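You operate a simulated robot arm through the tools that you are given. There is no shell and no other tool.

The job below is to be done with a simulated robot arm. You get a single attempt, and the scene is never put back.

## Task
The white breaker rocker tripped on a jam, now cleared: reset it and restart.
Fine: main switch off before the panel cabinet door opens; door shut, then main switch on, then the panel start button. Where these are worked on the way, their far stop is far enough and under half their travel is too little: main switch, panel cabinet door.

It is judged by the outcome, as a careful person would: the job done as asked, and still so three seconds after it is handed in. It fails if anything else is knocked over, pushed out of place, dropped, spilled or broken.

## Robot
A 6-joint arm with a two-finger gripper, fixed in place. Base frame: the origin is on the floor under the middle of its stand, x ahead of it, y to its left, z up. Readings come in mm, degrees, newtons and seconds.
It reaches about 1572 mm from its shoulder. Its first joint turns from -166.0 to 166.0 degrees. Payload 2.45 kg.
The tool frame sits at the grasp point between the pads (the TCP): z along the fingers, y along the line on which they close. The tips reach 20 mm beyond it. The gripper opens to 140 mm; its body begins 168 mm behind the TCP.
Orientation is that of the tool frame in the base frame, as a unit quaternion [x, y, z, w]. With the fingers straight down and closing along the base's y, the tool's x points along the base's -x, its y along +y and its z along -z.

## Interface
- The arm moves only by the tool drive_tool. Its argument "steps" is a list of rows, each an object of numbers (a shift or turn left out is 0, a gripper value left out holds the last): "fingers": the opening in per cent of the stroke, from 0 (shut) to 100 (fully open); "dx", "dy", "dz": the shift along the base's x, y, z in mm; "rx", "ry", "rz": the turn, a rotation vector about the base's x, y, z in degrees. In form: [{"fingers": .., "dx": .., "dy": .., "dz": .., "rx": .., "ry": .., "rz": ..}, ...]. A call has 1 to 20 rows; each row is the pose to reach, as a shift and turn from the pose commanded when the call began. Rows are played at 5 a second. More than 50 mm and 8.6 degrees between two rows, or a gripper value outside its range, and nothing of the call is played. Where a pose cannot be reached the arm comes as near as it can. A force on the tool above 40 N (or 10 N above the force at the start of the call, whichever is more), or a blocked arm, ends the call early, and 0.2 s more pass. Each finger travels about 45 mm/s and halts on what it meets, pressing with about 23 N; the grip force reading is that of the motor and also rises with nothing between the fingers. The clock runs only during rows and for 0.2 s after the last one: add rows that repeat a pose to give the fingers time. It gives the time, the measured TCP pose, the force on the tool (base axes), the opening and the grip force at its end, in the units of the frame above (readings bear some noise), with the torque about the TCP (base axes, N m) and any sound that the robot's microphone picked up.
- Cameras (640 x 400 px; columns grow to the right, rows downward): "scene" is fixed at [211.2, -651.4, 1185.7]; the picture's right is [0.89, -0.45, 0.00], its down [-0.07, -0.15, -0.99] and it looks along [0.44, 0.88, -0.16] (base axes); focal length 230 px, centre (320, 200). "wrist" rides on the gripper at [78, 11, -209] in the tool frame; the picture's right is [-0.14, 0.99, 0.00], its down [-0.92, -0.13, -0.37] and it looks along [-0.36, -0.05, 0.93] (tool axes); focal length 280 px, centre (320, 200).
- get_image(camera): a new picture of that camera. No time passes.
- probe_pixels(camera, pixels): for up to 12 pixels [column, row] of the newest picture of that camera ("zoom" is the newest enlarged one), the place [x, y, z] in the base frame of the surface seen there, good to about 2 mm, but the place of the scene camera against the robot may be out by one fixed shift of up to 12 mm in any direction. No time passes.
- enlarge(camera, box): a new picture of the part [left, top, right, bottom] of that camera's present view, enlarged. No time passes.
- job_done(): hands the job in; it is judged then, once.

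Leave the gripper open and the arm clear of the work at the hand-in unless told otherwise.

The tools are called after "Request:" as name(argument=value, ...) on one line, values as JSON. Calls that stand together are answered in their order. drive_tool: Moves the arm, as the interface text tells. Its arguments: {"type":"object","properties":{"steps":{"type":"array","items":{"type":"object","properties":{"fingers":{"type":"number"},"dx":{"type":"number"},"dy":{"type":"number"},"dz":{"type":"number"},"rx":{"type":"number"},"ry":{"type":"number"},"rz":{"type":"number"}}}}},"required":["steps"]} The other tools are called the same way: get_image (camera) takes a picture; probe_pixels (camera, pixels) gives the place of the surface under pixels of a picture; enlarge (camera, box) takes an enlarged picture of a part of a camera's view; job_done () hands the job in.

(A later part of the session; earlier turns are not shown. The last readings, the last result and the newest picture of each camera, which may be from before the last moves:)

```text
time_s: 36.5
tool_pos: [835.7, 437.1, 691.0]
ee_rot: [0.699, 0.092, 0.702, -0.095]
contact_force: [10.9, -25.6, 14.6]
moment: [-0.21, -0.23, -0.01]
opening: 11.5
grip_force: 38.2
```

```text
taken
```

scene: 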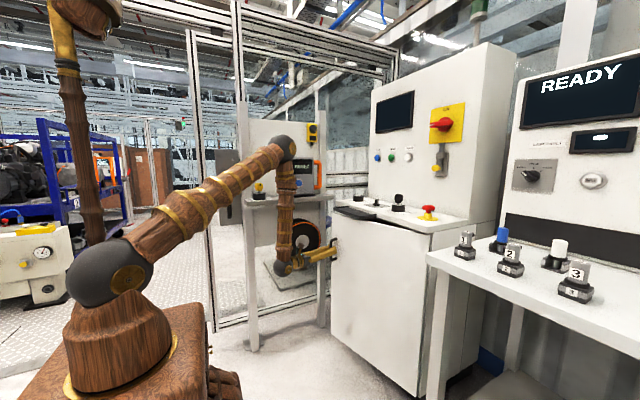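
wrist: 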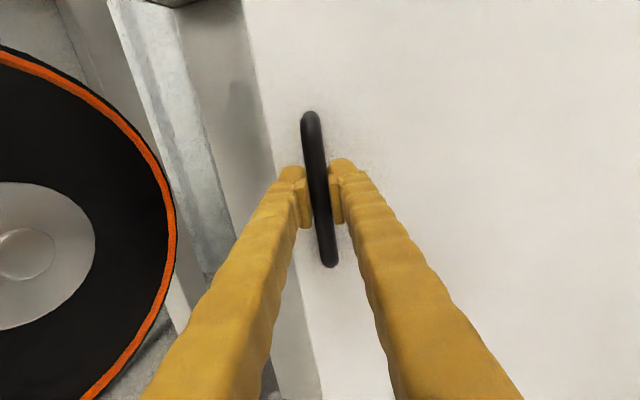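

Door is ~16° open; there's -26 N in y, so the arc curves a little more toward -y. I'll continue to about 32° with -2.5 mm y correction.

Request:
drive_tool(steps=[{"dx": 0, "dy": -2}, {"dx": -16.5, "dy": -9.2}, {"dx": -33, "dy": -17}, {"dx": -49, "dy": -25}, {"dx": -64.5, "dy": -33.5}, {"dx": -80, "dy": -43}, {"dx": -95, "dy": -53}, {"dx": -110, "dy": -63.5}, {"dx": -124, "dy": -74}, {"dx": -124, "dy": -74}])

Request:
get_image(camera="wrist")

Request:
get_image(camera="scene")

```text
time_s: 37.5
tool_pos: [785.3, 414.5, 690.1]
ee_rot: [0.701, 0.095, 0.701, -0.096]
contact_force: [-2.7, 5.2, -1.0]
moment: [-0.36, -0.06, 0.03]
opening: 11.6
grip_force: 38.4
stopped in row 5: the force on the tool passed its limit at 45 N (the readings are from after the stop); the commanded pose is now the measured one
```

```text
taken
```

wrist: 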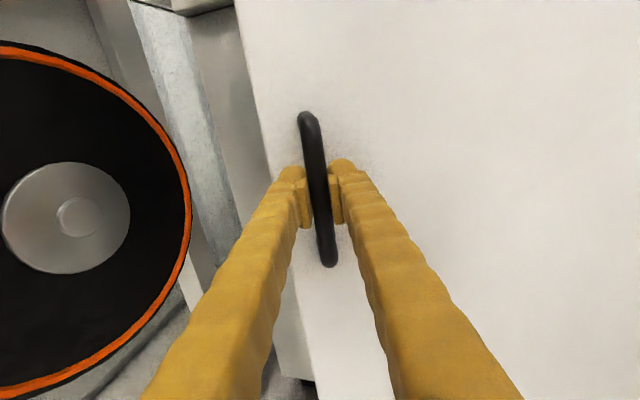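

```text
taken
```

scene: 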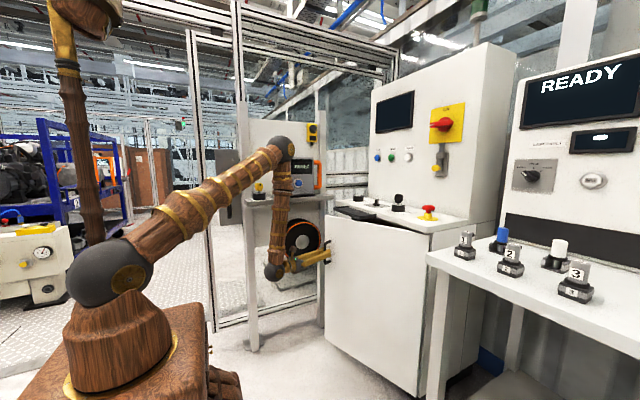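

The door is about 22° open and forces have relaxed (5 N). I'll probe the door's face to get its actual line and hinge position.

Request:
probe_pixels(camera="wrist", pixels=[[400, 100], [500, 100], [600, 100], [600, 200], [500, 200], [400, 30], [248, 60], [262, 150]])

Request:
probe_pixels(camera="scene", pixels=[[330, 225], [370, 260], [400, 290], [415, 300], [425, 236], [326, 220], [429, 240], [440, 230]])

```text
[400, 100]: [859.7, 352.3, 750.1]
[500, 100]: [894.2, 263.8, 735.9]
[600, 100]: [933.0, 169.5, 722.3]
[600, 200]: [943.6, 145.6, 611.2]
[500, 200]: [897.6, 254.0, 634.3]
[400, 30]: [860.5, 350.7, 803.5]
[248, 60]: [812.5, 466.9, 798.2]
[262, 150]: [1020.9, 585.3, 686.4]
```

```text
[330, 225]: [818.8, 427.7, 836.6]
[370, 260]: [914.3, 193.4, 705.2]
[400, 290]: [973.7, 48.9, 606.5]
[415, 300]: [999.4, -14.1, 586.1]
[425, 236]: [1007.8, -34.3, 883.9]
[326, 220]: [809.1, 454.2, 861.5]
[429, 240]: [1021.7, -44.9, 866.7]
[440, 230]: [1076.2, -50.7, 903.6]
```

The probes give a door angle of 22° and a hinge at about (1021.5, -45). With that arc (radius 515) I'll pull on to ~38°.

Request:
drive_tool(steps=[{"dx": -15.8, "dy": -8.5}, {"dx": -31.4, "dy": -17.6}, {"dx": -46.6, "dy": -27.2}, {"dx": -61.5, "dy": -37.3}, {"dx": -76, "dy": -47.9}, {"dx": -90.1, "dy": -59}, {"dx": -103.8, "dy": -70.6}, {"dx": -117.1, "dy": -82.7}, {"dx": -117.1, "dy": -82.7}])

Request:
get_image(camera="wrist")

Request:
get_image(camera="scene")

```text
time_s: 39.2
tool_pos: [679.9, 341.6, 690.0]
ee_rot: [0.706, 0.094, 0.696, -0.094]
contact_force: [2.7, -3.0, -1.9]
moment: [-0.53, 0.01, 0.0]
opening: 11.5
grip_force: 38.2
out of reach, approached as far as the arm can: row 8
stopped in row 8: the force on the tool passed its limit at 45 N (the readings are from after the stop); the commanded pose is now the measured one
```

```text
taken
```

wrist: 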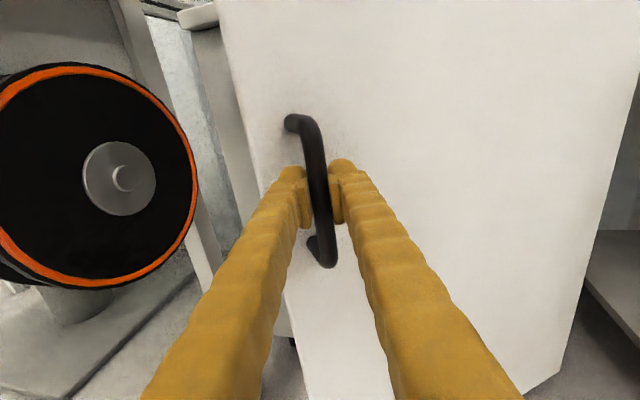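

```text
taken
```

scene: 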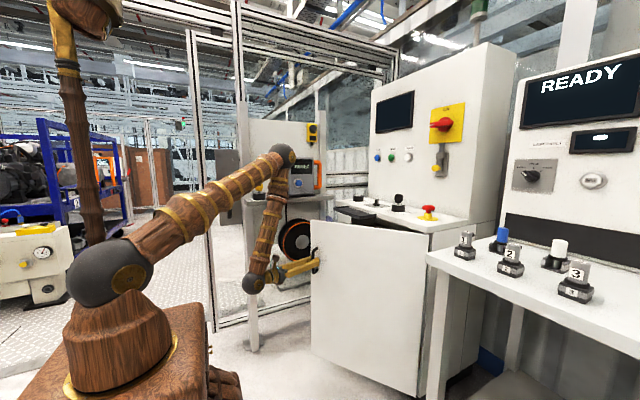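

The door is about 36° open and the arm is now too folded to pull further. I'll open the fingers to 70 mm and rise straight up, since the fingers straddle the bar and post, to get clear of the handle.

Request:
drive_tool(steps=[{"fingers": 50}, {"fingers": 50}, {"fingers": 50}, {"fingers": 50}])

Request:
get_image(camera="wrist")

```text
time_s: 40.2
tool_pos: [680.5, 342.9, 692.1]
ee_rot: [0.706, 0.095, 0.696, -0.095]
contact_force: [-0.2, -0.2, 0.4]
moment: [-0.02, 0.0, -0.02]
opening: 70.0
grip_force: 0.1
```

```text
taken
```

wrist: 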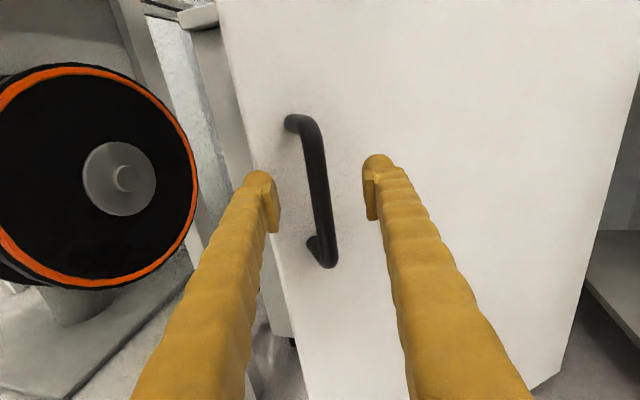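

The door stays put. I'll rise with slight backing off in steps.

Request:
drive_tool(steps=[{"dx": -10, "dy": -3, "dz": 10}, {"dx": -20, "dy": -6, "dz": 35}, {"dx": -28, "dy": -8, "dz": 75}, {"dx": -34, "dy": -10, "dz": 118}, {"dx": -34, "dy": -10, "dz": 163}, {"dx": -34, "dy": -10, "dz": 208}, {"dx": -34, "dy": -10, "dz": 253}, {"dx": -34, "dy": -10, "dz": 298}, {"dx": -34, "dy": -10, "dz": 343}, {"dx": -34, "dy": -10, "dz": 388}, {"dx": -34, "dy": -10, "dz": 400}])

Request:
get_image(camera="wrist")

Request:
get_image(camera="scene")

```text
time_s: 42.6
tool_pos: [672.1, 355.7, 1110.8]
ee_rot: [0.706, 0.094, 0.696, -0.094]
contact_force: [-0.1, 0.3, -0.5]
moment: [0.0, -0.03, 0.0]
opening: 70.0
grip_force: 0.1
out of reach, approached as far as the arm can: row 2, 3, 4, 5, 6, 7, 8, 9, 10, 11
```

```text
taken
```

wrist: 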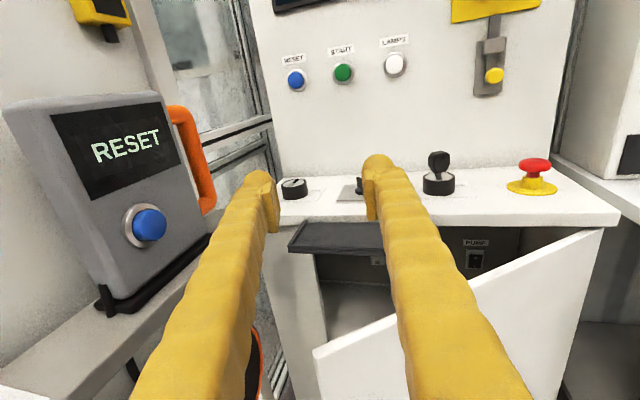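

```text
taken
```

scene: 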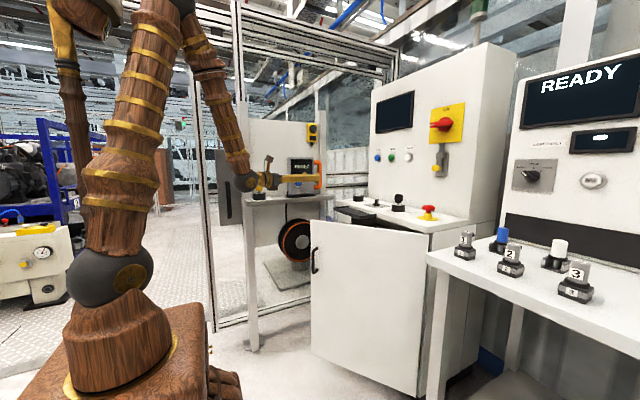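

I'm clear above the door. Inside the cabinet I can see a breaker labelled "PUMP" near (475,255). I'll zoom in on the interior.

Request:
enlarge(camera="wrist", box=[310, 220, 530, 345])

Request:
probe_pixels(camera="wrist", pixels=[[474, 258], [376, 262], [320, 355], [598, 232], [450, 290], [340, 250], [300, 235], [500, 280]])

```text
2.91 times, centred on (420, 282) of wrist
```

zoom: 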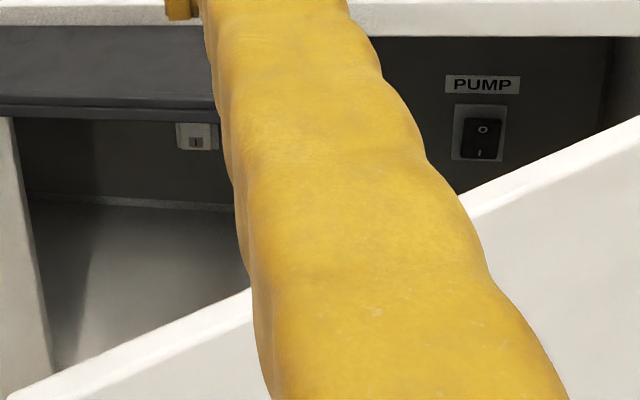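

```text
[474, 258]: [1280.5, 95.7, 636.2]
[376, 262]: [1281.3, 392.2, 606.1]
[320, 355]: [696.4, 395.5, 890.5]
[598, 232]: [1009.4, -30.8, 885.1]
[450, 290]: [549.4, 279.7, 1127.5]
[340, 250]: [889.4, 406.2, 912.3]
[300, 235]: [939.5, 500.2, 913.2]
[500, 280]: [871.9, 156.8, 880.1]
```

The back panel inside is at x≈1285, with a black PUMP rocker at (1280,96,636) and another breaker at (1281,392,606). I need the door further open, so I'll turn the tool to point down with fingers closed, and place it over (810, 365), just inside the door's free edge, to push the door open from within.

Request:
drive_tool(steps=[{"fingers": 20, "dx": 8, "rx": -1.9, "ry": 7.2}, {"fingers": 0, "dx": 18, "rx": -3.9, "ry": 14.5}, {"fingers": 0, "dx": 30, "rx": -5.8, "ry": 21.7}, {"fingers": 0, "dx": 42, "rx": -7.8, "ry": 29}, {"fingers": 0, "dx": 54, "dy": 2, "rx": -9.7, "ry": 36.2}, {"fingers": 0, "dx": 66, "dy": 4, "rx": -11.6, "ry": 43.5}, {"fingers": 0, "dx": 78, "dy": 6, "rx": -13.6, "ry": 50.7}, {"fingers": 0, "dx": 90, "dy": 8, "rx": -15.5, "ry": 58}, {"fingers": 0, "dx": 102, "dy": 9, "rx": -17.5, "ry": 65.2}, {"fingers": 0, "dx": 114, "dy": 9, "rx": -19.4, "ry": 72.4}, {"fingers": 0, "dx": 126, "dy": 9, "rx": -21.4, "ry": 79.7}, {"fingers": 0, "dx": 138, "dy": 9, "rx": -23.3, "ry": 86.9}, {"fingers": 0, "dx": 138, "dy": 9, "rx": -23.3, "ry": 86.9}])

Request:
get_image(camera="wrist")

Request:
get_image(camera="scene")

```text
time_s: 45.4
tool_pos: [811.0, 364.5, 1106.2]
ee_rot: [0.991, 0.13, -0.007, -0.001]
contact_force: [0.2, 0.0, 1.0]
moment: [0.02, 0.01, 0.04]
opening: 0.2
grip_force: 23.4
out of reach, approached as far as the arm can: row 6
```

```text
taken
```

wrist: 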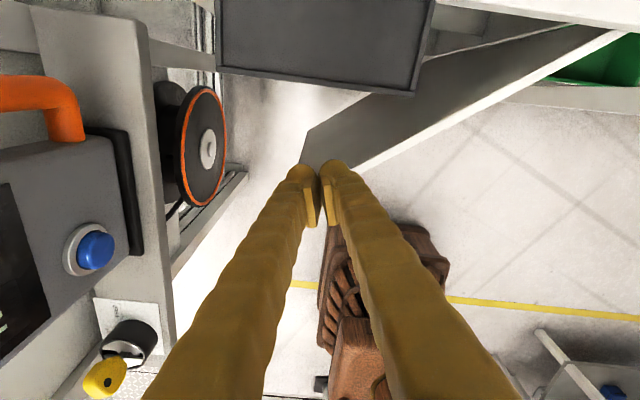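

```text
taken
```

scene: 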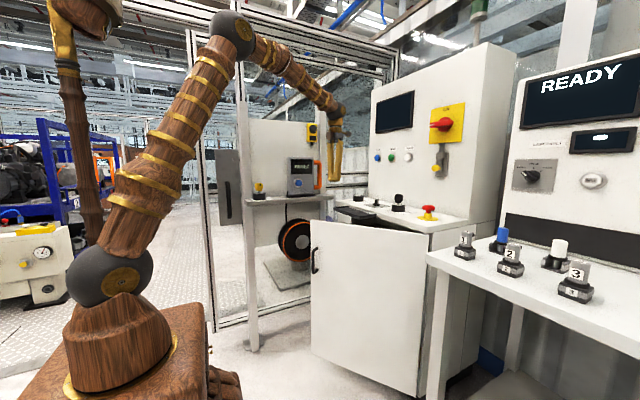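

The tool points down with fingers closed. The door's top edge runs from about (305,165) to (620,35) and the black tray is at the top centre. I'll probe these to plan the descent between the door's inner face and the tray.

Request:
probe_pixels(camera="wrist", pixels=[[308, 150], [345, 168], [400, 140], [400, 110], [500, 90], [220, 70], [414, 92], [432, 20], [330, 140], [590, 48], [355, 160], [225, 10]])

Request:
enlarge(camera="wrist", box=[200, 0, 440, 240])

```text
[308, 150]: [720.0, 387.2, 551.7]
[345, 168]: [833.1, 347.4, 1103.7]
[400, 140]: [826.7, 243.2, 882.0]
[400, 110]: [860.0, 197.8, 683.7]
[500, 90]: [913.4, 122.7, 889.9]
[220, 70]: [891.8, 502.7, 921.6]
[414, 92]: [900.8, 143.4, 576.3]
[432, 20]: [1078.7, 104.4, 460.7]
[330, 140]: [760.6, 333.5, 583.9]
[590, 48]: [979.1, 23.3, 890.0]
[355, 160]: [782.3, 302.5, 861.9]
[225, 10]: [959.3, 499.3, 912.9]
```

```text
1.67 times, centred on (320, 120) of wrist
```

zoom: 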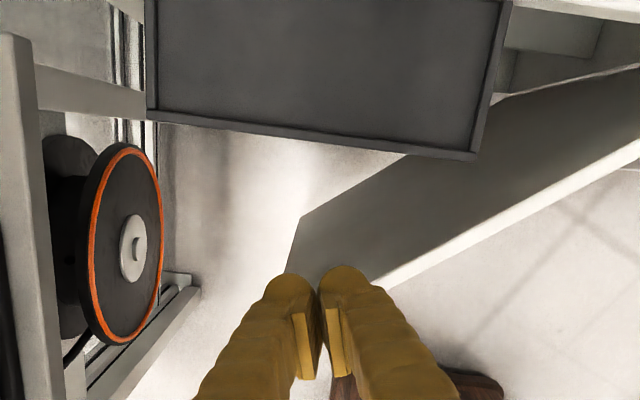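

The door is at ~35° with its inner face near x≈768 at y=364, and the tray front is at x≈892. I'll shift to x≈826 and lower to z≈835, so tips go ~70 mm below the door's top edge.

Request:
drive_tool(steps=[{"dx": 15, "dy": 4, "dz": -20}, {"dx": 15, "dy": 4, "dz": -65}, {"dx": 15, "dy": 4, "dz": -110}, {"dx": 15, "dy": 4, "dz": -155}, {"dx": 15, "dy": 4, "dz": -200}, {"dx": 15, "dy": 4, "dz": -240}, {"dx": 15, "dy": 4, "dz": -270}, {"dx": 15, "dy": 4, "dz": -270}])

Request:
get_image(camera="wrist")

Request:
get_image(camera="scene")

```text
time_s: 47.2
tool_pos: [825.5, 369.0, 838.8]
ee_rot: [0.992, 0.13, -0.006, -0.002]
contact_force: [-0.3, -0.1, -0.5]
moment: [0.04, 0.02, 0.05]
opening: 0.0
grip_force: 23.0
```

```text
taken
```

wrist: 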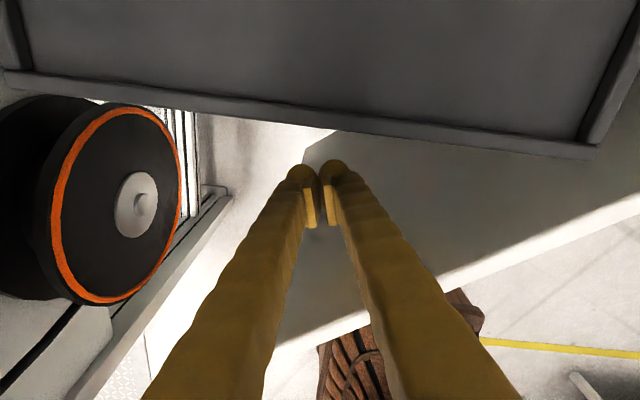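

```text
taken
```

scene: 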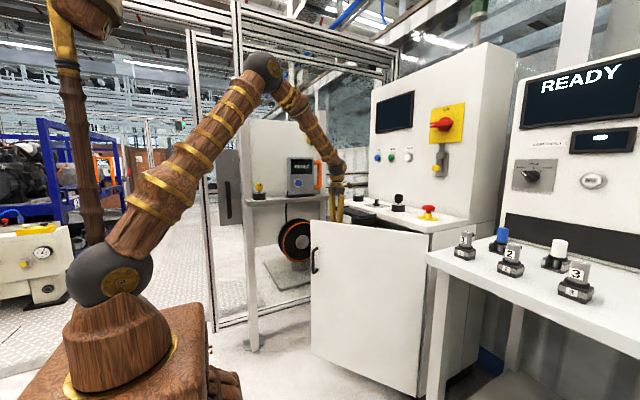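

The fingers are inside the door's edge. Before pushing, I'll check what the brown object near (350,350)/(465,310) is, since the door will swing in that direction.

Request:
probe_pixels(camera="wrist", pixels=[[465, 305], [440, 290], [340, 350], [360, 330], [300, 335], [450, 270], [350, 310], [580, 385]])

Request:
probe_pixels(camera="scene", pixels=[[210, 310], [225, 375], [200, 350], [240, 390], [313, 260], [430, 280], [425, 390], [505, 250]])

```text
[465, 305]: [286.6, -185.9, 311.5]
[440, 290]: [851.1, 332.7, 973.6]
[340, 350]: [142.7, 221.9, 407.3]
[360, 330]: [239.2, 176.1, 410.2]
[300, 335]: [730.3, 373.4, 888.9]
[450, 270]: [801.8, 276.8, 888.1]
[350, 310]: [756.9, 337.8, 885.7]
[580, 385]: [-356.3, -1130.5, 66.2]
```

```text
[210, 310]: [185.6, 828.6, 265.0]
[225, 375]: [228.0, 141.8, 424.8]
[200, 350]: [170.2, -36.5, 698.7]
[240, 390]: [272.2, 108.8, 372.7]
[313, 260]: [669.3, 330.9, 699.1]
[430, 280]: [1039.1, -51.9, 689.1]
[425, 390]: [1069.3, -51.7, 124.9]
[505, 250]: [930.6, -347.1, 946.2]
```

The pedestal reaches only to x≈287, while the door's edge will stay beyond x≈465, so it's clear. Now I'll push the door open along its arc, gently at first.

Request:
drive_tool(steps=[{"dx": -15, "dy": -8}, {"dx": -32, "dy": -17}, {"dx": -49, "dy": -27}, {"dx": -66, "dy": -38}, {"dx": -82, "dy": -50}, {"dx": -97, "dy": -62}, {"dx": -112, "dy": -75.5}, {"dx": -126.5, "dy": -89}, {"dx": -140, "dy": -104}, {"dx": -153, "dy": -118.5}, {"dx": -165.5, "dy": -134}, {"dx": -177.5, "dy": -150}])

Request:
get_image(camera="wrist")

Request:
get_image(camera="scene")

```text
time_s: 49.8
tool_pos: [645.4, 225.1, 838.2]
ee_rot: [0.992, 0.124, -0.003, 0.011]
contact_force: [-0.1, -0.1, -0.7]
moment: [0.04, 0.0, 0.02]
opening: 0.0
grip_force: 23.3
out of reach, approached as far as the arm can: row 10, 11, 12
```

```text
taken
```

wrist: 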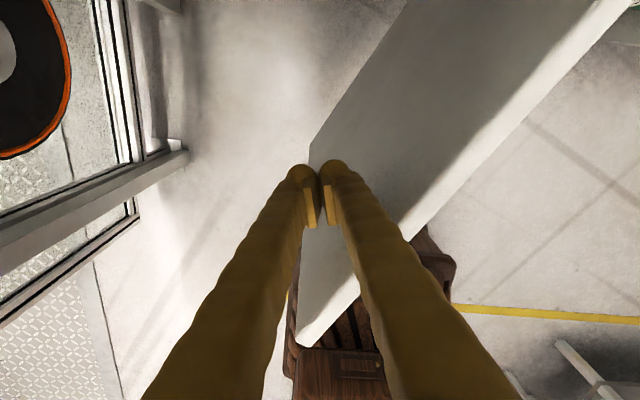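

```text
taken
```

scene: 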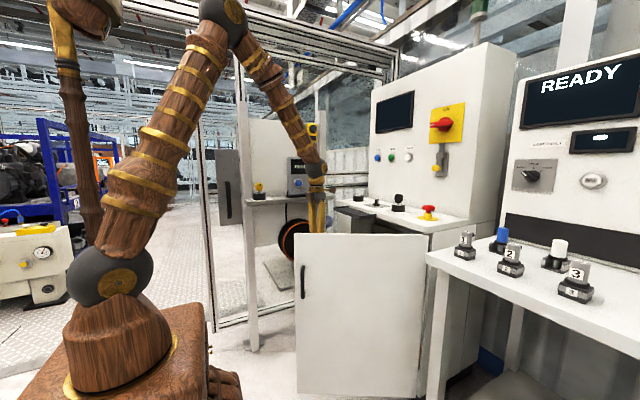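

The door is now about 55° open. The last rows were flagged as just out of reach, perhaps a last-joint limit because of my earlier rolls, so I'll continue the push while turning the tool back about its axis (rz negative).

Request:
drive_tool(steps=[{"dx": -4, "dy": -6, "rz": -6}, {"dx": -9, "dy": -15, "rz": -12}, {"dx": -19, "dy": -32, "rz": -18}, {"dx": -28, "dy": -49, "rz": -24}, {"dx": -37, "dy": -67, "rz": -30}, {"dx": -45, "dy": -85, "rz": -36}, {"dx": -52, "dy": -104, "rz": -36}, {"dx": -58, "dy": -123, "rz": -36}])

Request:
get_image(camera="wrist")

Request:
get_image(camera="scene")

```text
time_s: 51.6
tool_pos: [587.9, 103.7, 837.3]
ee_rot: [0.983, -0.183, -0.005, -0.003]
contact_force: [-0.8, 0.4, 0.0]
moment: [0.03, 0.01, -0.04]
opening: 0.0
grip_force: 23.4
```

```text
taken
```

wrist: 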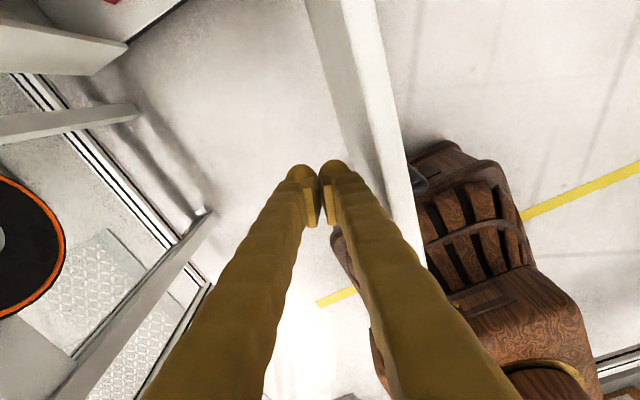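

```text
taken
```

scene: 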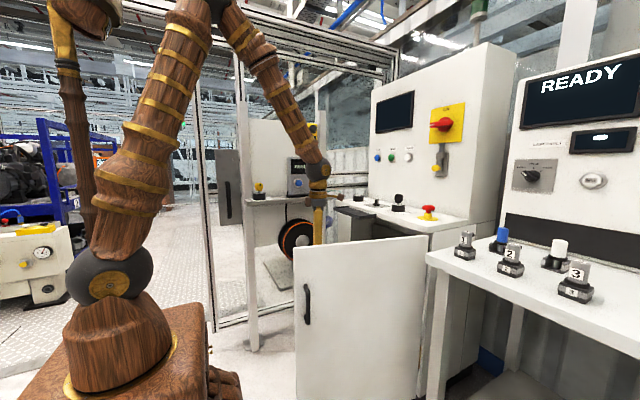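

That solved it; the door is near 78° now. I'll push on along the arc toward roughly 100°, letting the force limit stop me if its stop comes first.

Request:
drive_tool(steps=[{"dx": -3, "dy": -14}, {"dx": -6, "dy": -28}, {"dx": -10, "dy": -47}, {"dx": -14.5, "dy": -67}, {"dx": -17.5, "dy": -86}, {"dx": -19.8, "dy": -106}, {"dx": -21, "dy": -126}, {"dx": -21.5, "dy": -146}, {"dx": -21, "dy": -166}, {"dx": -19.8, "dy": -186}, {"dx": -17.5, "dy": -205}])

Request:
get_image(camera="wrist")

Request:
get_image(camera="scene")

```text
time_s: 54.0
tool_pos: [570.8, -102.1, 834.0]
ee_rot: [0.983, -0.182, -0.004, -0.004]
contact_force: [-0.5, 0.6, 0.0]
moment: [0.0, 0.01, 0.03]
opening: 0.0
grip_force: 23.4
```

```text
taken
```

wrist: 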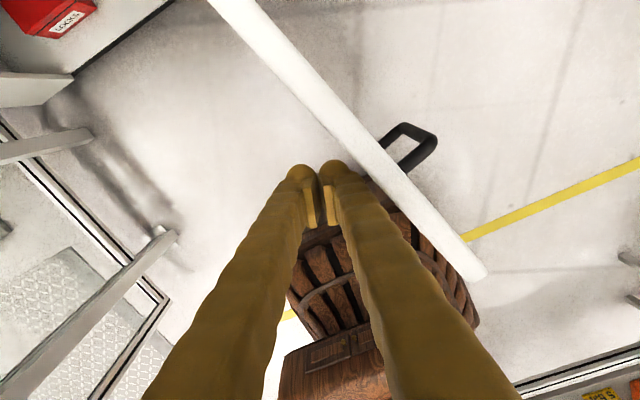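

```text
taken
```

scene: 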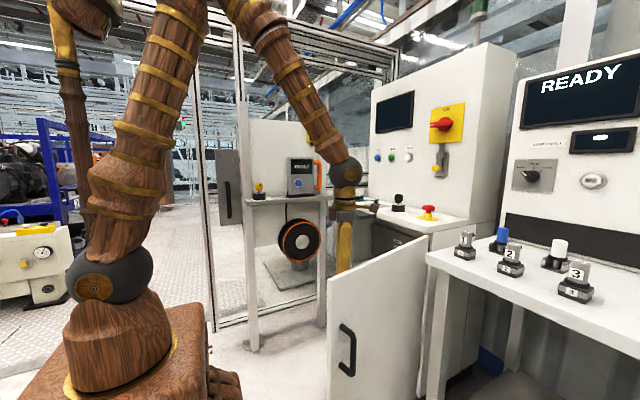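

The door is past 90°. I'll probe its top edge to get the angle and its distance from the desk on the right.

Request:
probe_pixels(camera="wrist", pixels=[[250, 15], [330, 105], [400, 185], [470, 265], [420, 150], [50, 20]])

Request:
probe_pixels(camera="scene", pixels=[[430, 262], [470, 295], [440, 330], [335, 285], [400, 262], [420, 245]])

```text
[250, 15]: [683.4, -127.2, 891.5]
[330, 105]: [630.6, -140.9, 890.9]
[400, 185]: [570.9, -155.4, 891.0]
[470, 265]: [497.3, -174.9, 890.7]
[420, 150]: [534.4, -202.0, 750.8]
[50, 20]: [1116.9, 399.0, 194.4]
```

```text
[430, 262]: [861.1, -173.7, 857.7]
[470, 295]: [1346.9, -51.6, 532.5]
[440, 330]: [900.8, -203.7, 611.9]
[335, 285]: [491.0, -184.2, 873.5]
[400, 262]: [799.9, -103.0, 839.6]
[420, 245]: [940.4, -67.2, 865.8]
```

The door stands at about 104°, still ~90 mm clear of the desk corner. That's well over half its travel. Now I'll raise the tool above the door and move it to (700, 150, 1080).

Request:
drive_tool(steps=[{"dz": 45, "dy": 5}, {"dz": 90, "dy": 10}, {"dz": 135, "dy": 15}, {"dz": 180, "dy": 30}, {"dz": 215, "dy": 60, "dx": 15}, {"dz": 235, "dy": 98, "dx": 35}, {"dz": 246, "dy": 140, "dx": 55}, {"dz": 246, "dy": 182, "dx": 75}, {"dz": 246, "dy": 224, "dx": 95}, {"dz": 246, "dy": 262, "dx": 120}, {"dz": 246, "dy": 262, "dx": 120}])

Request:
get_image(camera="scene")

```text
time_s: 56.4
tool_pos: [692.2, 160.8, 1083.9]
ee_rot: [0.983, -0.184, -0.006, -0.003]
contact_force: [-0.2, 0.8, 0.1]
moment: [0.02, 0.03, 0.01]
opening: 0.0
grip_force: 23.3
```

```text
taken
```

scene: 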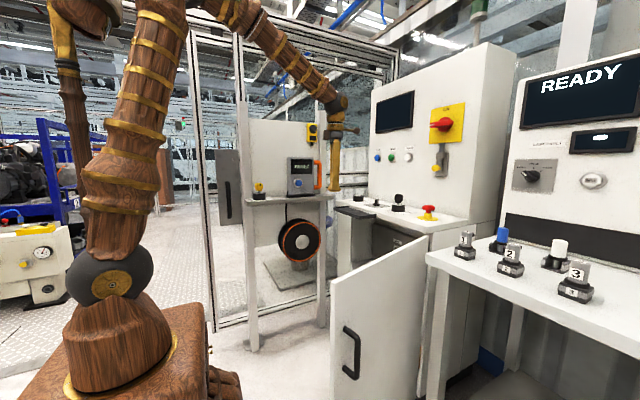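

Door stays open. Now I'll pitch the tool up to horizontal (pointing roughly +x, yaw -21°).

Request:
drive_tool(steps=[{"rx": -2.7, "ry": -7}, {"rx": -5.4, "ry": -14}, {"rx": -8.1, "ry": -21}, {"rx": -10.8, "ry": -28}, {"rx": -13.5, "ry": -35}, {"rx": -16.2, "ry": -42}, {"rx": -18.9, "ry": -49}, {"rx": -21.6, "ry": -56}, {"rx": -24.2, "ry": -63}, {"rx": -26.9, "ry": -70}, {"rx": -29.6, "ry": -77}, {"rx": -32.3, "ry": -84}, {"rx": -32.3, "ry": -84}])

Request:
get_image(camera="wrist")

```text
time_s: 59.2
tool_pos: [689.9, 161.4, 1081.9]
ee_rot: [0.699, -0.128, 0.692, 0.126]
contact_force: [0.4, 0.3, -0.8]
moment: [0.01, 0.02, -0.01]
opening: 0.1
grip_force: 23.4
```

```text
taken
```

wrist: 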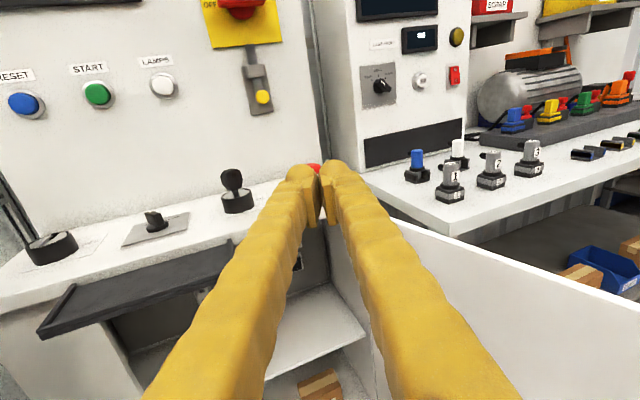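

Horizontal now. I'll yaw back to straight +x and lower in front of the cabinet opening to about (770, 250, 740) to look inside.

Request:
drive_tool(steps=[{"dx": 8, "dy": 10, "dz": -38, "rz": 3}, {"dx": 16, "dy": 20, "dz": -76, "rz": 6}, {"dx": 24, "dy": 30, "dz": -114, "rz": 9}, {"dx": 32, "dy": 40, "dz": -152, "rz": 12}, {"dx": 40, "dy": 50, "dz": -190, "rz": 15}, {"dx": 50, "dy": 60, "dz": -228, "rz": 18}, {"dx": 60, "dy": 70, "dz": -266, "rz": 20.5}, {"dx": 70, "dy": 80, "dz": -304, "rz": 20.5}, {"dx": 80, "dy": 89, "dz": -340, "rz": 20.5}, {"dx": 80, "dy": 89, "dz": -340, "rz": 20.5}])

Request:
get_image(camera="wrist")

Request:
get_image(camera="scene")

```text
time_s: 61.4
tool_pos: [771.1, 248.7, 741.5]
ee_rot: [0.711, -0.002, 0.703, 0.001]
contact_force: [0.2, 0.3, 0.2]
moment: [0.02, 0.04, -0.02]
opening: 0.2
grip_force: 23.1
out of reach, approached as far as the arm can: row 2, 3, 4, 5
```

```text
taken
```

wrist: 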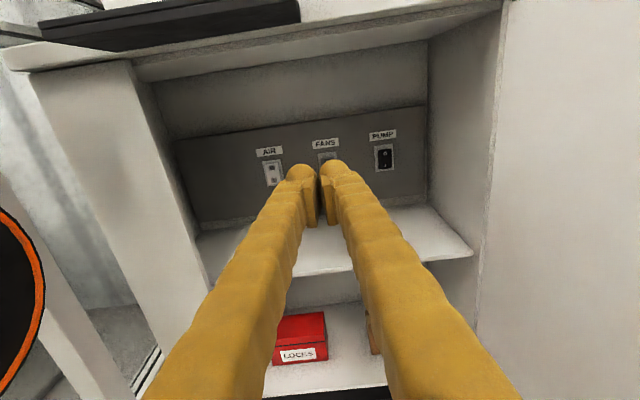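

```text
taken
```

scene: 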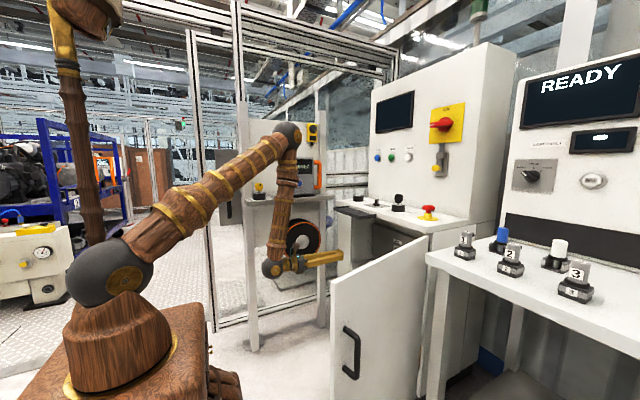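

Three breakers are visible inside: AIR (white, at about (272,175)), FANS (partly hidden at (326,160)), and PUMP (black, at (384,157)). I'll enlarge them.

Request:
enlarge(camera="wrist", box=[230, 110, 430, 235])

Request:
enlarge(camera="wrist", box=[245, 140, 305, 200])

Request:
probe_pixels(camera="wrist", pixels=[[272, 168], [273, 181], [383, 150], [384, 164], [326, 156], [250, 160], [340, 120], [220, 215], [440, 245], [330, 235], [260, 165], [282, 165]])

```text
3.20 times, centred on (330, 172) of wrist
```

zoom: 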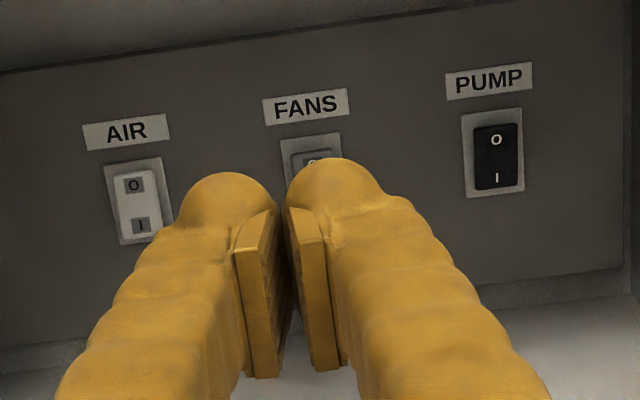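

```text
6.67 times, centred on (275, 170) of wrist
```

zoom: 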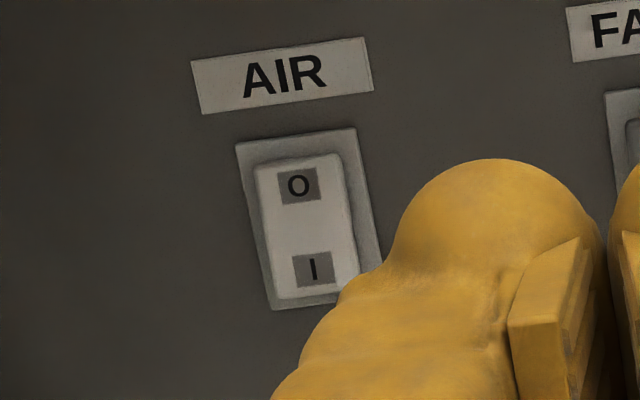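

```text
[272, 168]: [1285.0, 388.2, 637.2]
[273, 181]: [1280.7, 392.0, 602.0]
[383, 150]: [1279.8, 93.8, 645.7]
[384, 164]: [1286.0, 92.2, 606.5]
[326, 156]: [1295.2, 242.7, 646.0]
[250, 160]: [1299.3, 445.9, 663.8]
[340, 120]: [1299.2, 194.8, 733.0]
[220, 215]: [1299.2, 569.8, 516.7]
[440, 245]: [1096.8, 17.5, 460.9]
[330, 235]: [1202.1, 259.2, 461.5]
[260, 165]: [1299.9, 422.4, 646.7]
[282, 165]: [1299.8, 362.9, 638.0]
```

AIR is the white rocker: its upper "O" end is pressed in (x≈1285) and its lower "I" end sticks out (x≈1281), so it's off/tripped. PUMP (black) has I pressed in. I'll move closer to inspect AIR: go to about (1080, 391, 660) with fingers closed.

Request:
drive_tool(steps=[{"dx": 10, "dy": 35, "dz": -20}, {"dx": 20, "dy": 70, "dz": -40}, {"dx": 30, "dy": 105, "dz": -60}, {"dx": 55, "dy": 135, "dz": -75}, {"dx": 95, "dy": 142, "dz": -82}, {"dx": 140, "dy": 142, "dz": -82}, {"dx": 185, "dy": 142, "dz": -82}, {"dx": 230, "dy": 142, "dz": -82}, {"dx": 270, "dy": 142, "dz": -82}, {"dx": 310, "dy": 142, "dz": -82}, {"dx": 310, "dy": 142, "dz": -82}])

Request:
get_image(camera="wrist")

Request:
get_image(camera="scene")

```text
time_s: 63.8
tool_pos: [1080.8, 391.0, 658.1]
ee_rot: [0.711, -0.002, 0.703, 0.001]
contact_force: [0.2, -0.7, -0.1]
moment: [-0.03, 0.05, 0.03]
opening: 0.0
grip_force: 22.9
```

```text
taken
```

wrist: 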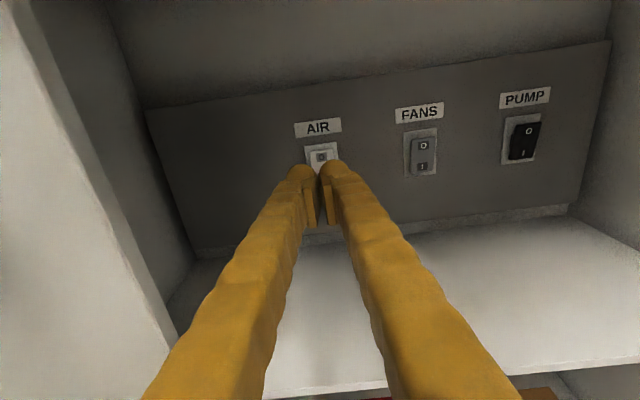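

```text
taken
```

scene: 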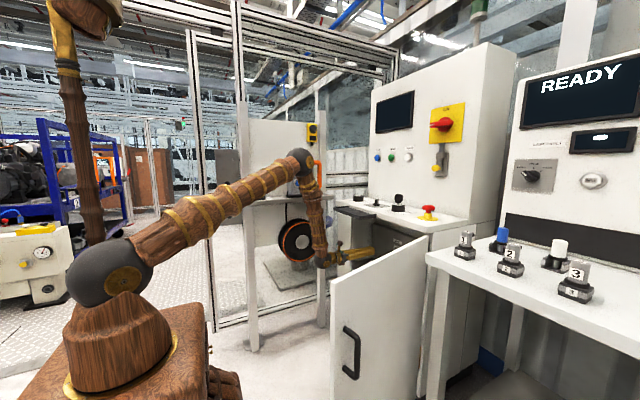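

The fingertips hide the AIR rocker, so I'll open the fingers to see it between them.

Request:
drive_tool(steps=[{"fingers": 60}, {"fingers": 60}, {"fingers": 60}, {"fingers": 60}, {"fingers": 60}])

Request:
enlarge(camera="wrist", box=[280, 100, 460, 210])

Request:
enlarge(camera="wrist", box=[295, 135, 345, 195])

Request:
get_image(camera="wrist")

```text
time_s: 65.0
tool_pos: [1080.4, 391.3, 657.4]
ee_rot: [0.712, -0.002, 0.702, 0.001]
contact_force: [0.4, 0.3, -0.7]
moment: [0.01, 0.01, -0.01]
opening: 84.4
grip_force: 0.0
```

```text
3.56 times, centred on (370, 155) of wrist
```

zoom: 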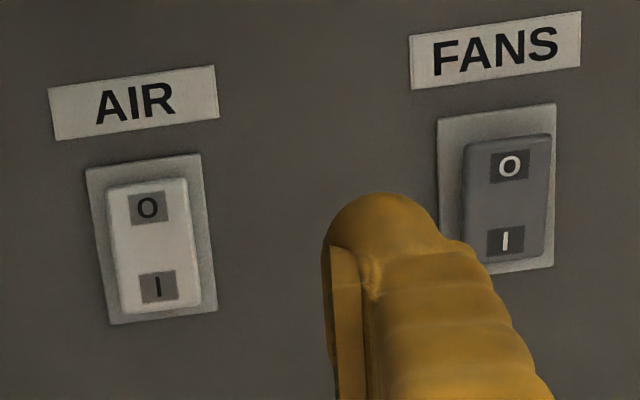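

```text
6.67 times, centred on (320, 165) of wrist
```

zoom: 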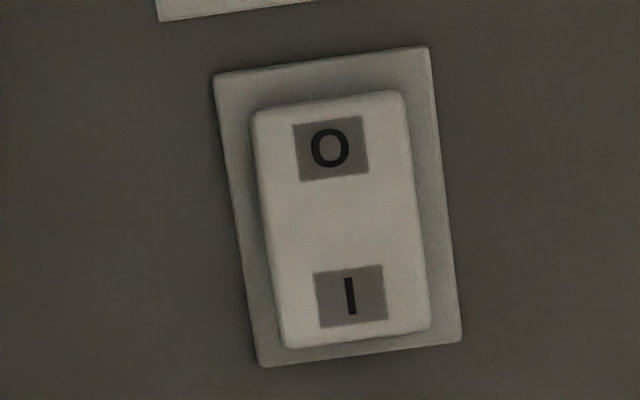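

```text
taken
```

wrist: 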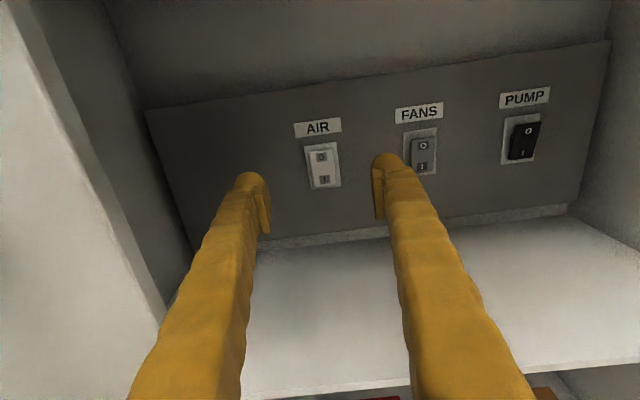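

Request:
probe_pixels(camera="wrist", pixels=[[320, 152], [321, 158], [323, 172], [324, 182], [323, 185], [318, 165], [328, 168], [423, 144], [421, 168], [525, 128], [523, 154], [310, 170]])

Request:
probe_pixels(camera="zoom", pixels=[[330, 105], [330, 150], [335, 220], [350, 295], [355, 335], [260, 110], [430, 325], [285, 345], [400, 95]])

```text
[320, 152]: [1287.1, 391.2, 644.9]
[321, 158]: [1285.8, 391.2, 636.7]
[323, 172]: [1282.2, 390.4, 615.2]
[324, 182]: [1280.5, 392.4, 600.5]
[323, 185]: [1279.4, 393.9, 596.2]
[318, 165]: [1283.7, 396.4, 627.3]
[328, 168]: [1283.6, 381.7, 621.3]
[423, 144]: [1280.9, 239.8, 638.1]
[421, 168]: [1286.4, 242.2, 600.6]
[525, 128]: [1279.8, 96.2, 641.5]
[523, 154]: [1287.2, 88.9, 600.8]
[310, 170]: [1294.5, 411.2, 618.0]
```

```text
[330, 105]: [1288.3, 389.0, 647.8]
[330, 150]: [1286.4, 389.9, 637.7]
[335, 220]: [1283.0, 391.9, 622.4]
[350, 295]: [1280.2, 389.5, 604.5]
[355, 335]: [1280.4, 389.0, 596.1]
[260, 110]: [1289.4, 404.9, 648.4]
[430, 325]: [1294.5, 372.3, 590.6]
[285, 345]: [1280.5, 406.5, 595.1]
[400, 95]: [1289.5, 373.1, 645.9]
```

AIR is tilted fully to O (top x≈1288, bottom x≈1280), while FANS and PUMP tilt the other way (on). Rocker centre is (y 390, z 621). I'll close the fingers, drop to z≈597, and approach to x≈1245 before pressing the lower "I" end.

Request:
drive_tool(steps=[{"fingers": 0, "dz": -20}, {"fingers": 0, "dz": -40, "dy": -1}, {"fingers": 0, "dz": -60, "dy": -1}, {"fingers": 0, "dx": 35, "dz": -60, "dy": -1}, {"fingers": 0, "dx": 75, "dz": -60, "dy": -1}, {"fingers": 0, "dx": 115, "dz": -60, "dy": -1}, {"fingers": 0, "dx": 150, "dz": -60, "dy": -1}, {"fingers": 0, "dx": 165, "dz": -60, "dy": -1}, {"fingers": 0, "dx": 165, "dz": -60, "dy": -1}])

Request:
get_image(camera="wrist")

Request:
get_image(camera="scene")

```text
time_s: 67.0
tool_pos: [1244.5, 391.2, 599.8]
ee_rot: [0.711, -0.001, 0.703, 0.001]
contact_force: [0.1, 0.0, -0.2]
moment: [-0.02, -0.01, 0.03]
opening: 0.2
grip_force: 22.8
```

```text
taken
```

wrist: 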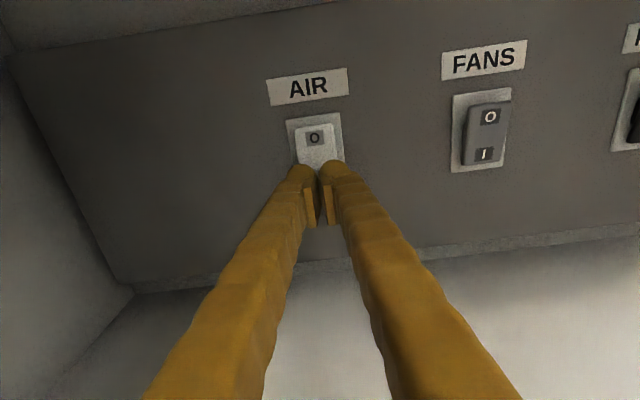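

```text
taken
```

scene: 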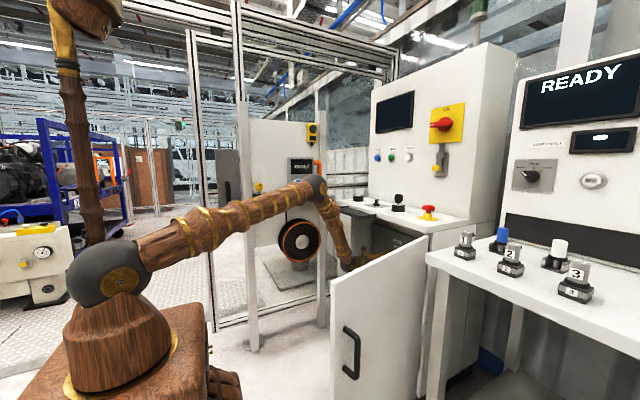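

Aligned with the lower half of AIR at (1244.5, 391, 599.8). I'll press in slowly, 3 mm per row, up to 26 mm.

Request:
drive_tool(steps=[{"dx": 5, "dz": -2}, {"dx": 10, "dz": -3}, {"dx": 13, "dz": -3}, {"dx": 16, "dz": -3}, {"dx": 18, "dz": -3}, {"dx": 20, "dz": -3}, {"dx": 22, "dz": -3}, {"dx": 24, "dz": -3}, {"dx": 26, "dz": -3}])

Request:
enlarge(camera="wrist", box=[260, 60, 420, 230])

```text
time_s: 68.8
tool_pos: [1266.3, 391.4, 597.7]
ee_rot: [0.712, -0.003, 0.703, 0.002]
contact_force: [-13.5, -3.2, 4.0]
moment: [0.05, -0.22, 0.02]
opening: 6.2
grip_force: 29.4
stopped in row 8: the force on the tool passed its limit at 49 N (the readings are from after the stop); the commanded pose is now the measured one
```

```text
2.35 times, centred on (340, 145) of wrist
```

zoom: 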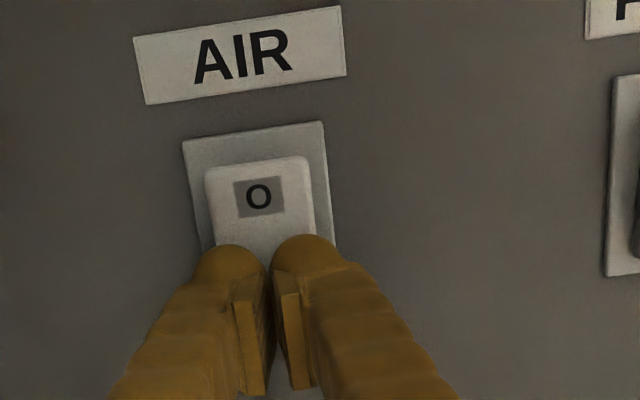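

It stopped at 49 N with the tip at x≈1286; the O end now looks raised. I'll back off 90 mm, open the fingers, and check.

Request:
drive_tool(steps=[{"dx": -20}, {"dx": -50}, {"dx": -90, "fingers": 30}, {"dx": -130, "fingers": 60, "dz": 30}, {"dx": -165, "fingers": 60, "dz": 60}, {"dx": -185, "fingers": 60, "dz": 60}, {"dx": -185, "fingers": 60, "dz": 60}, {"dx": -185, "fingers": 60, "dz": 60}])

Request:
get_image(camera="wrist")

Request:
enlarge(camera="wrist", box=[280, 100, 460, 210])

```text
time_s: 70.6
tool_pos: [1079.7, 394.1, 659.1]
ee_rot: [0.711, -0.002, 0.703, 0.002]
contact_force: [-0.6, -1.1, 0.6]
moment: [-0.01, 0.02, -0.02]
opening: 84.0
grip_force: 0.0
```

```text
taken
```

wrist: 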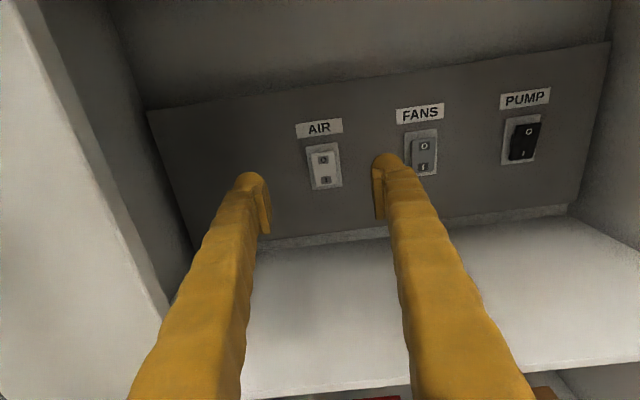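

```text
3.56 times, centred on (370, 155) of wrist
```

zoom: 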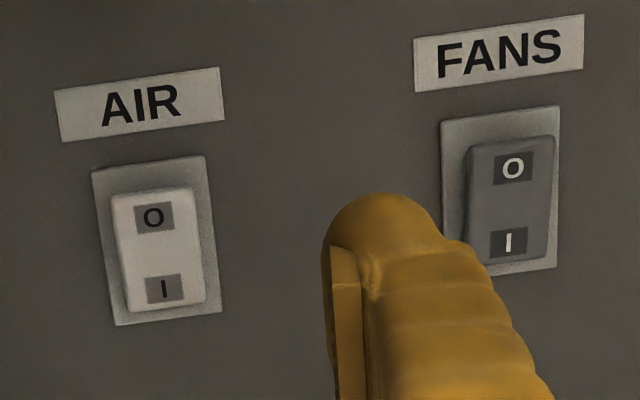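

Request:
probe_pixels(camera="zoom", pixels=[[150, 198], [155, 218], [158, 250], [164, 290], [166, 303], [512, 150], [510, 168], [508, 242], [505, 255], [130, 305], [195, 195]])

Request:
probe_pixels(camera="wrist", pixels=[[322, 156], [323, 160], [325, 172], [326, 181], [324, 184], [423, 144], [421, 168]])

```text
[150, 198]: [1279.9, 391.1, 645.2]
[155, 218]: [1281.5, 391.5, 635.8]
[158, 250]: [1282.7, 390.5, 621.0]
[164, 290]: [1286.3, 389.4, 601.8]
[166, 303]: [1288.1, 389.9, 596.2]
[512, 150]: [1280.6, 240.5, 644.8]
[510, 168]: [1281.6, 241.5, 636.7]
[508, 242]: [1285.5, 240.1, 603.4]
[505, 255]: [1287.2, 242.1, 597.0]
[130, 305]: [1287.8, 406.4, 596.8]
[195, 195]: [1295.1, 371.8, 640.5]
```

```text
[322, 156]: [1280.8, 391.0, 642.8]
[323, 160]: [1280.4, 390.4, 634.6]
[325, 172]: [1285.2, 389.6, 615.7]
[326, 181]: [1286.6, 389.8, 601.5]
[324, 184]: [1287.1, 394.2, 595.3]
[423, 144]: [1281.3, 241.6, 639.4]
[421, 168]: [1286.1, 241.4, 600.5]
```

AIR now shows top x≈1280 and bottom x≈1288, the same as FANS, so it's reset to I. Now I'll withdraw along the way I came in.

Request:
drive_tool(steps=[{"dx": -40}, {"dx": -85}, {"dx": -130}, {"dx": -175}, {"dx": -215, "dy": -10, "dz": 10}, {"dx": -250, "dy": -35, "dz": 25, "fingers": 0}, {"dx": -275, "dy": -65, "dz": 45, "fingers": 0}, {"dx": -295, "dy": -100, "dz": 65, "fingers": 0}, {"dx": -309, "dy": -140, "dz": 82, "fingers": 0}, {"dx": -309, "dy": -140, "dz": 82, "fingers": 0}])

Request:
get_image(camera="scene")

```text
time_s: 72.8
tool_pos: [772.0, 251.9, 742.8]
ee_rot: [0.711, -0.003, 0.703, 0.002]
contact_force: [-0.1, 0.1, -0.6]
moment: [0.02, 0.02, 0.01]
opening: 0.0
grip_force: 17.6
```

```text
taken
```

scene: 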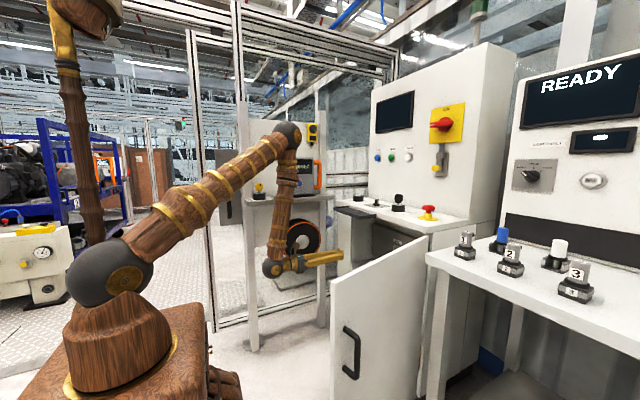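

Out of the cabinet. Now up and back to about (692, 161, 1083) with yaw -20°, reversing the earlier path.

Request:
drive_tool(steps=[{"dx": -8, "dy": -8, "dz": 36, "rz": -3}, {"dx": -16, "dy": -18, "dz": 74, "rz": -6}, {"dx": -24, "dy": -28, "dz": 112, "rz": -9}, {"dx": -32, "dy": -38, "dz": 150, "rz": -12}, {"dx": -40, "dy": -48, "dz": 188, "rz": -15}, {"dx": -50, "dy": -58, "dz": 226, "rz": -18}, {"dx": -60, "dy": -68, "dz": 264, "rz": -21}, {"dx": -70, "dy": -78, "dz": 302, "rz": -24}, {"dx": -80, "dy": -90, "dz": 340, "rz": -25}, {"dx": -80, "dy": -90, "dz": 340, "rz": -25}])

Request:
get_image(camera="wrist")

```text
time_s: 75.0
tool_pos: [690.2, 162.2, 1079.5]
ee_rot: [0.694, -0.156, 0.686, 0.155]
contact_force: [0.0, 0.1, 0.3]
moment: [0.04, 0.0, -0.01]
opening: 0.0
grip_force: 23.2
```

```text
taken
```

wrist: 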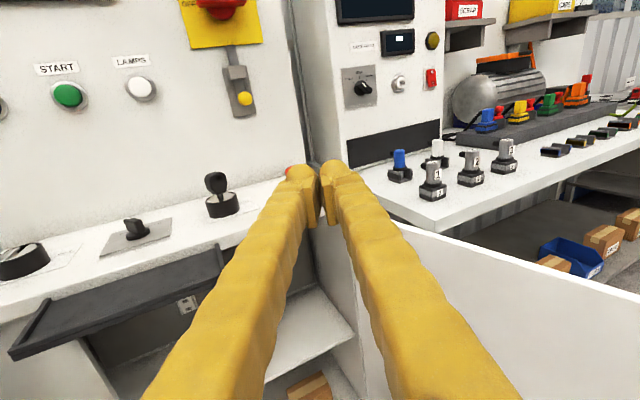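

Now pitch the tool down again.

Request:
drive_tool(steps=[{"rx": 3.2, "ry": 6.8}, {"rx": 6.4, "ry": 13.5}, {"rx": 9.6, "ry": 20.3}, {"rx": 12.9, "ry": 27.1}, {"rx": 16.1, "ry": 33.9}, {"rx": 19.3, "ry": 40.6}, {"rx": 22.5, "ry": 47.4}, {"rx": 25.7, "ry": 54.2}, {"rx": 29, "ry": 61}, {"rx": 32.2, "ry": 67.7}, {"rx": 35.4, "ry": 74.5}, {"rx": 38.6, "ry": 81.3}, {"rx": 38.6, "ry": 81.3}])

Request:
get_image(camera="wrist")

```text
time_s: 77.8
tool_pos: [693.0, 160.2, 1079.1]
ee_rot: [0.975, -0.22, -0.005, -0.004]
contact_force: [1.1, -0.7, 0.0]
moment: [-0.01, -0.01, 0.0]
opening: 0.0
grip_force: 22.7
```

```text
taken
```

wrist: 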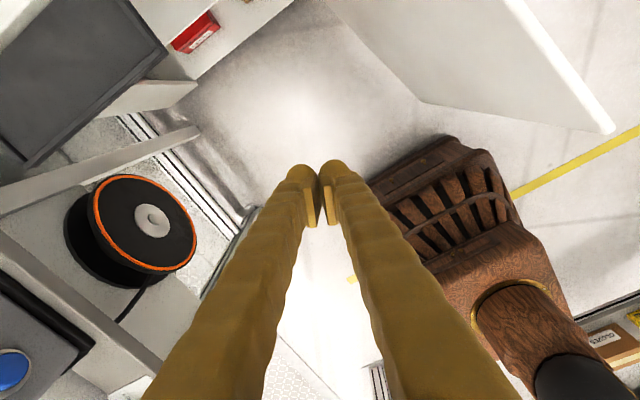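

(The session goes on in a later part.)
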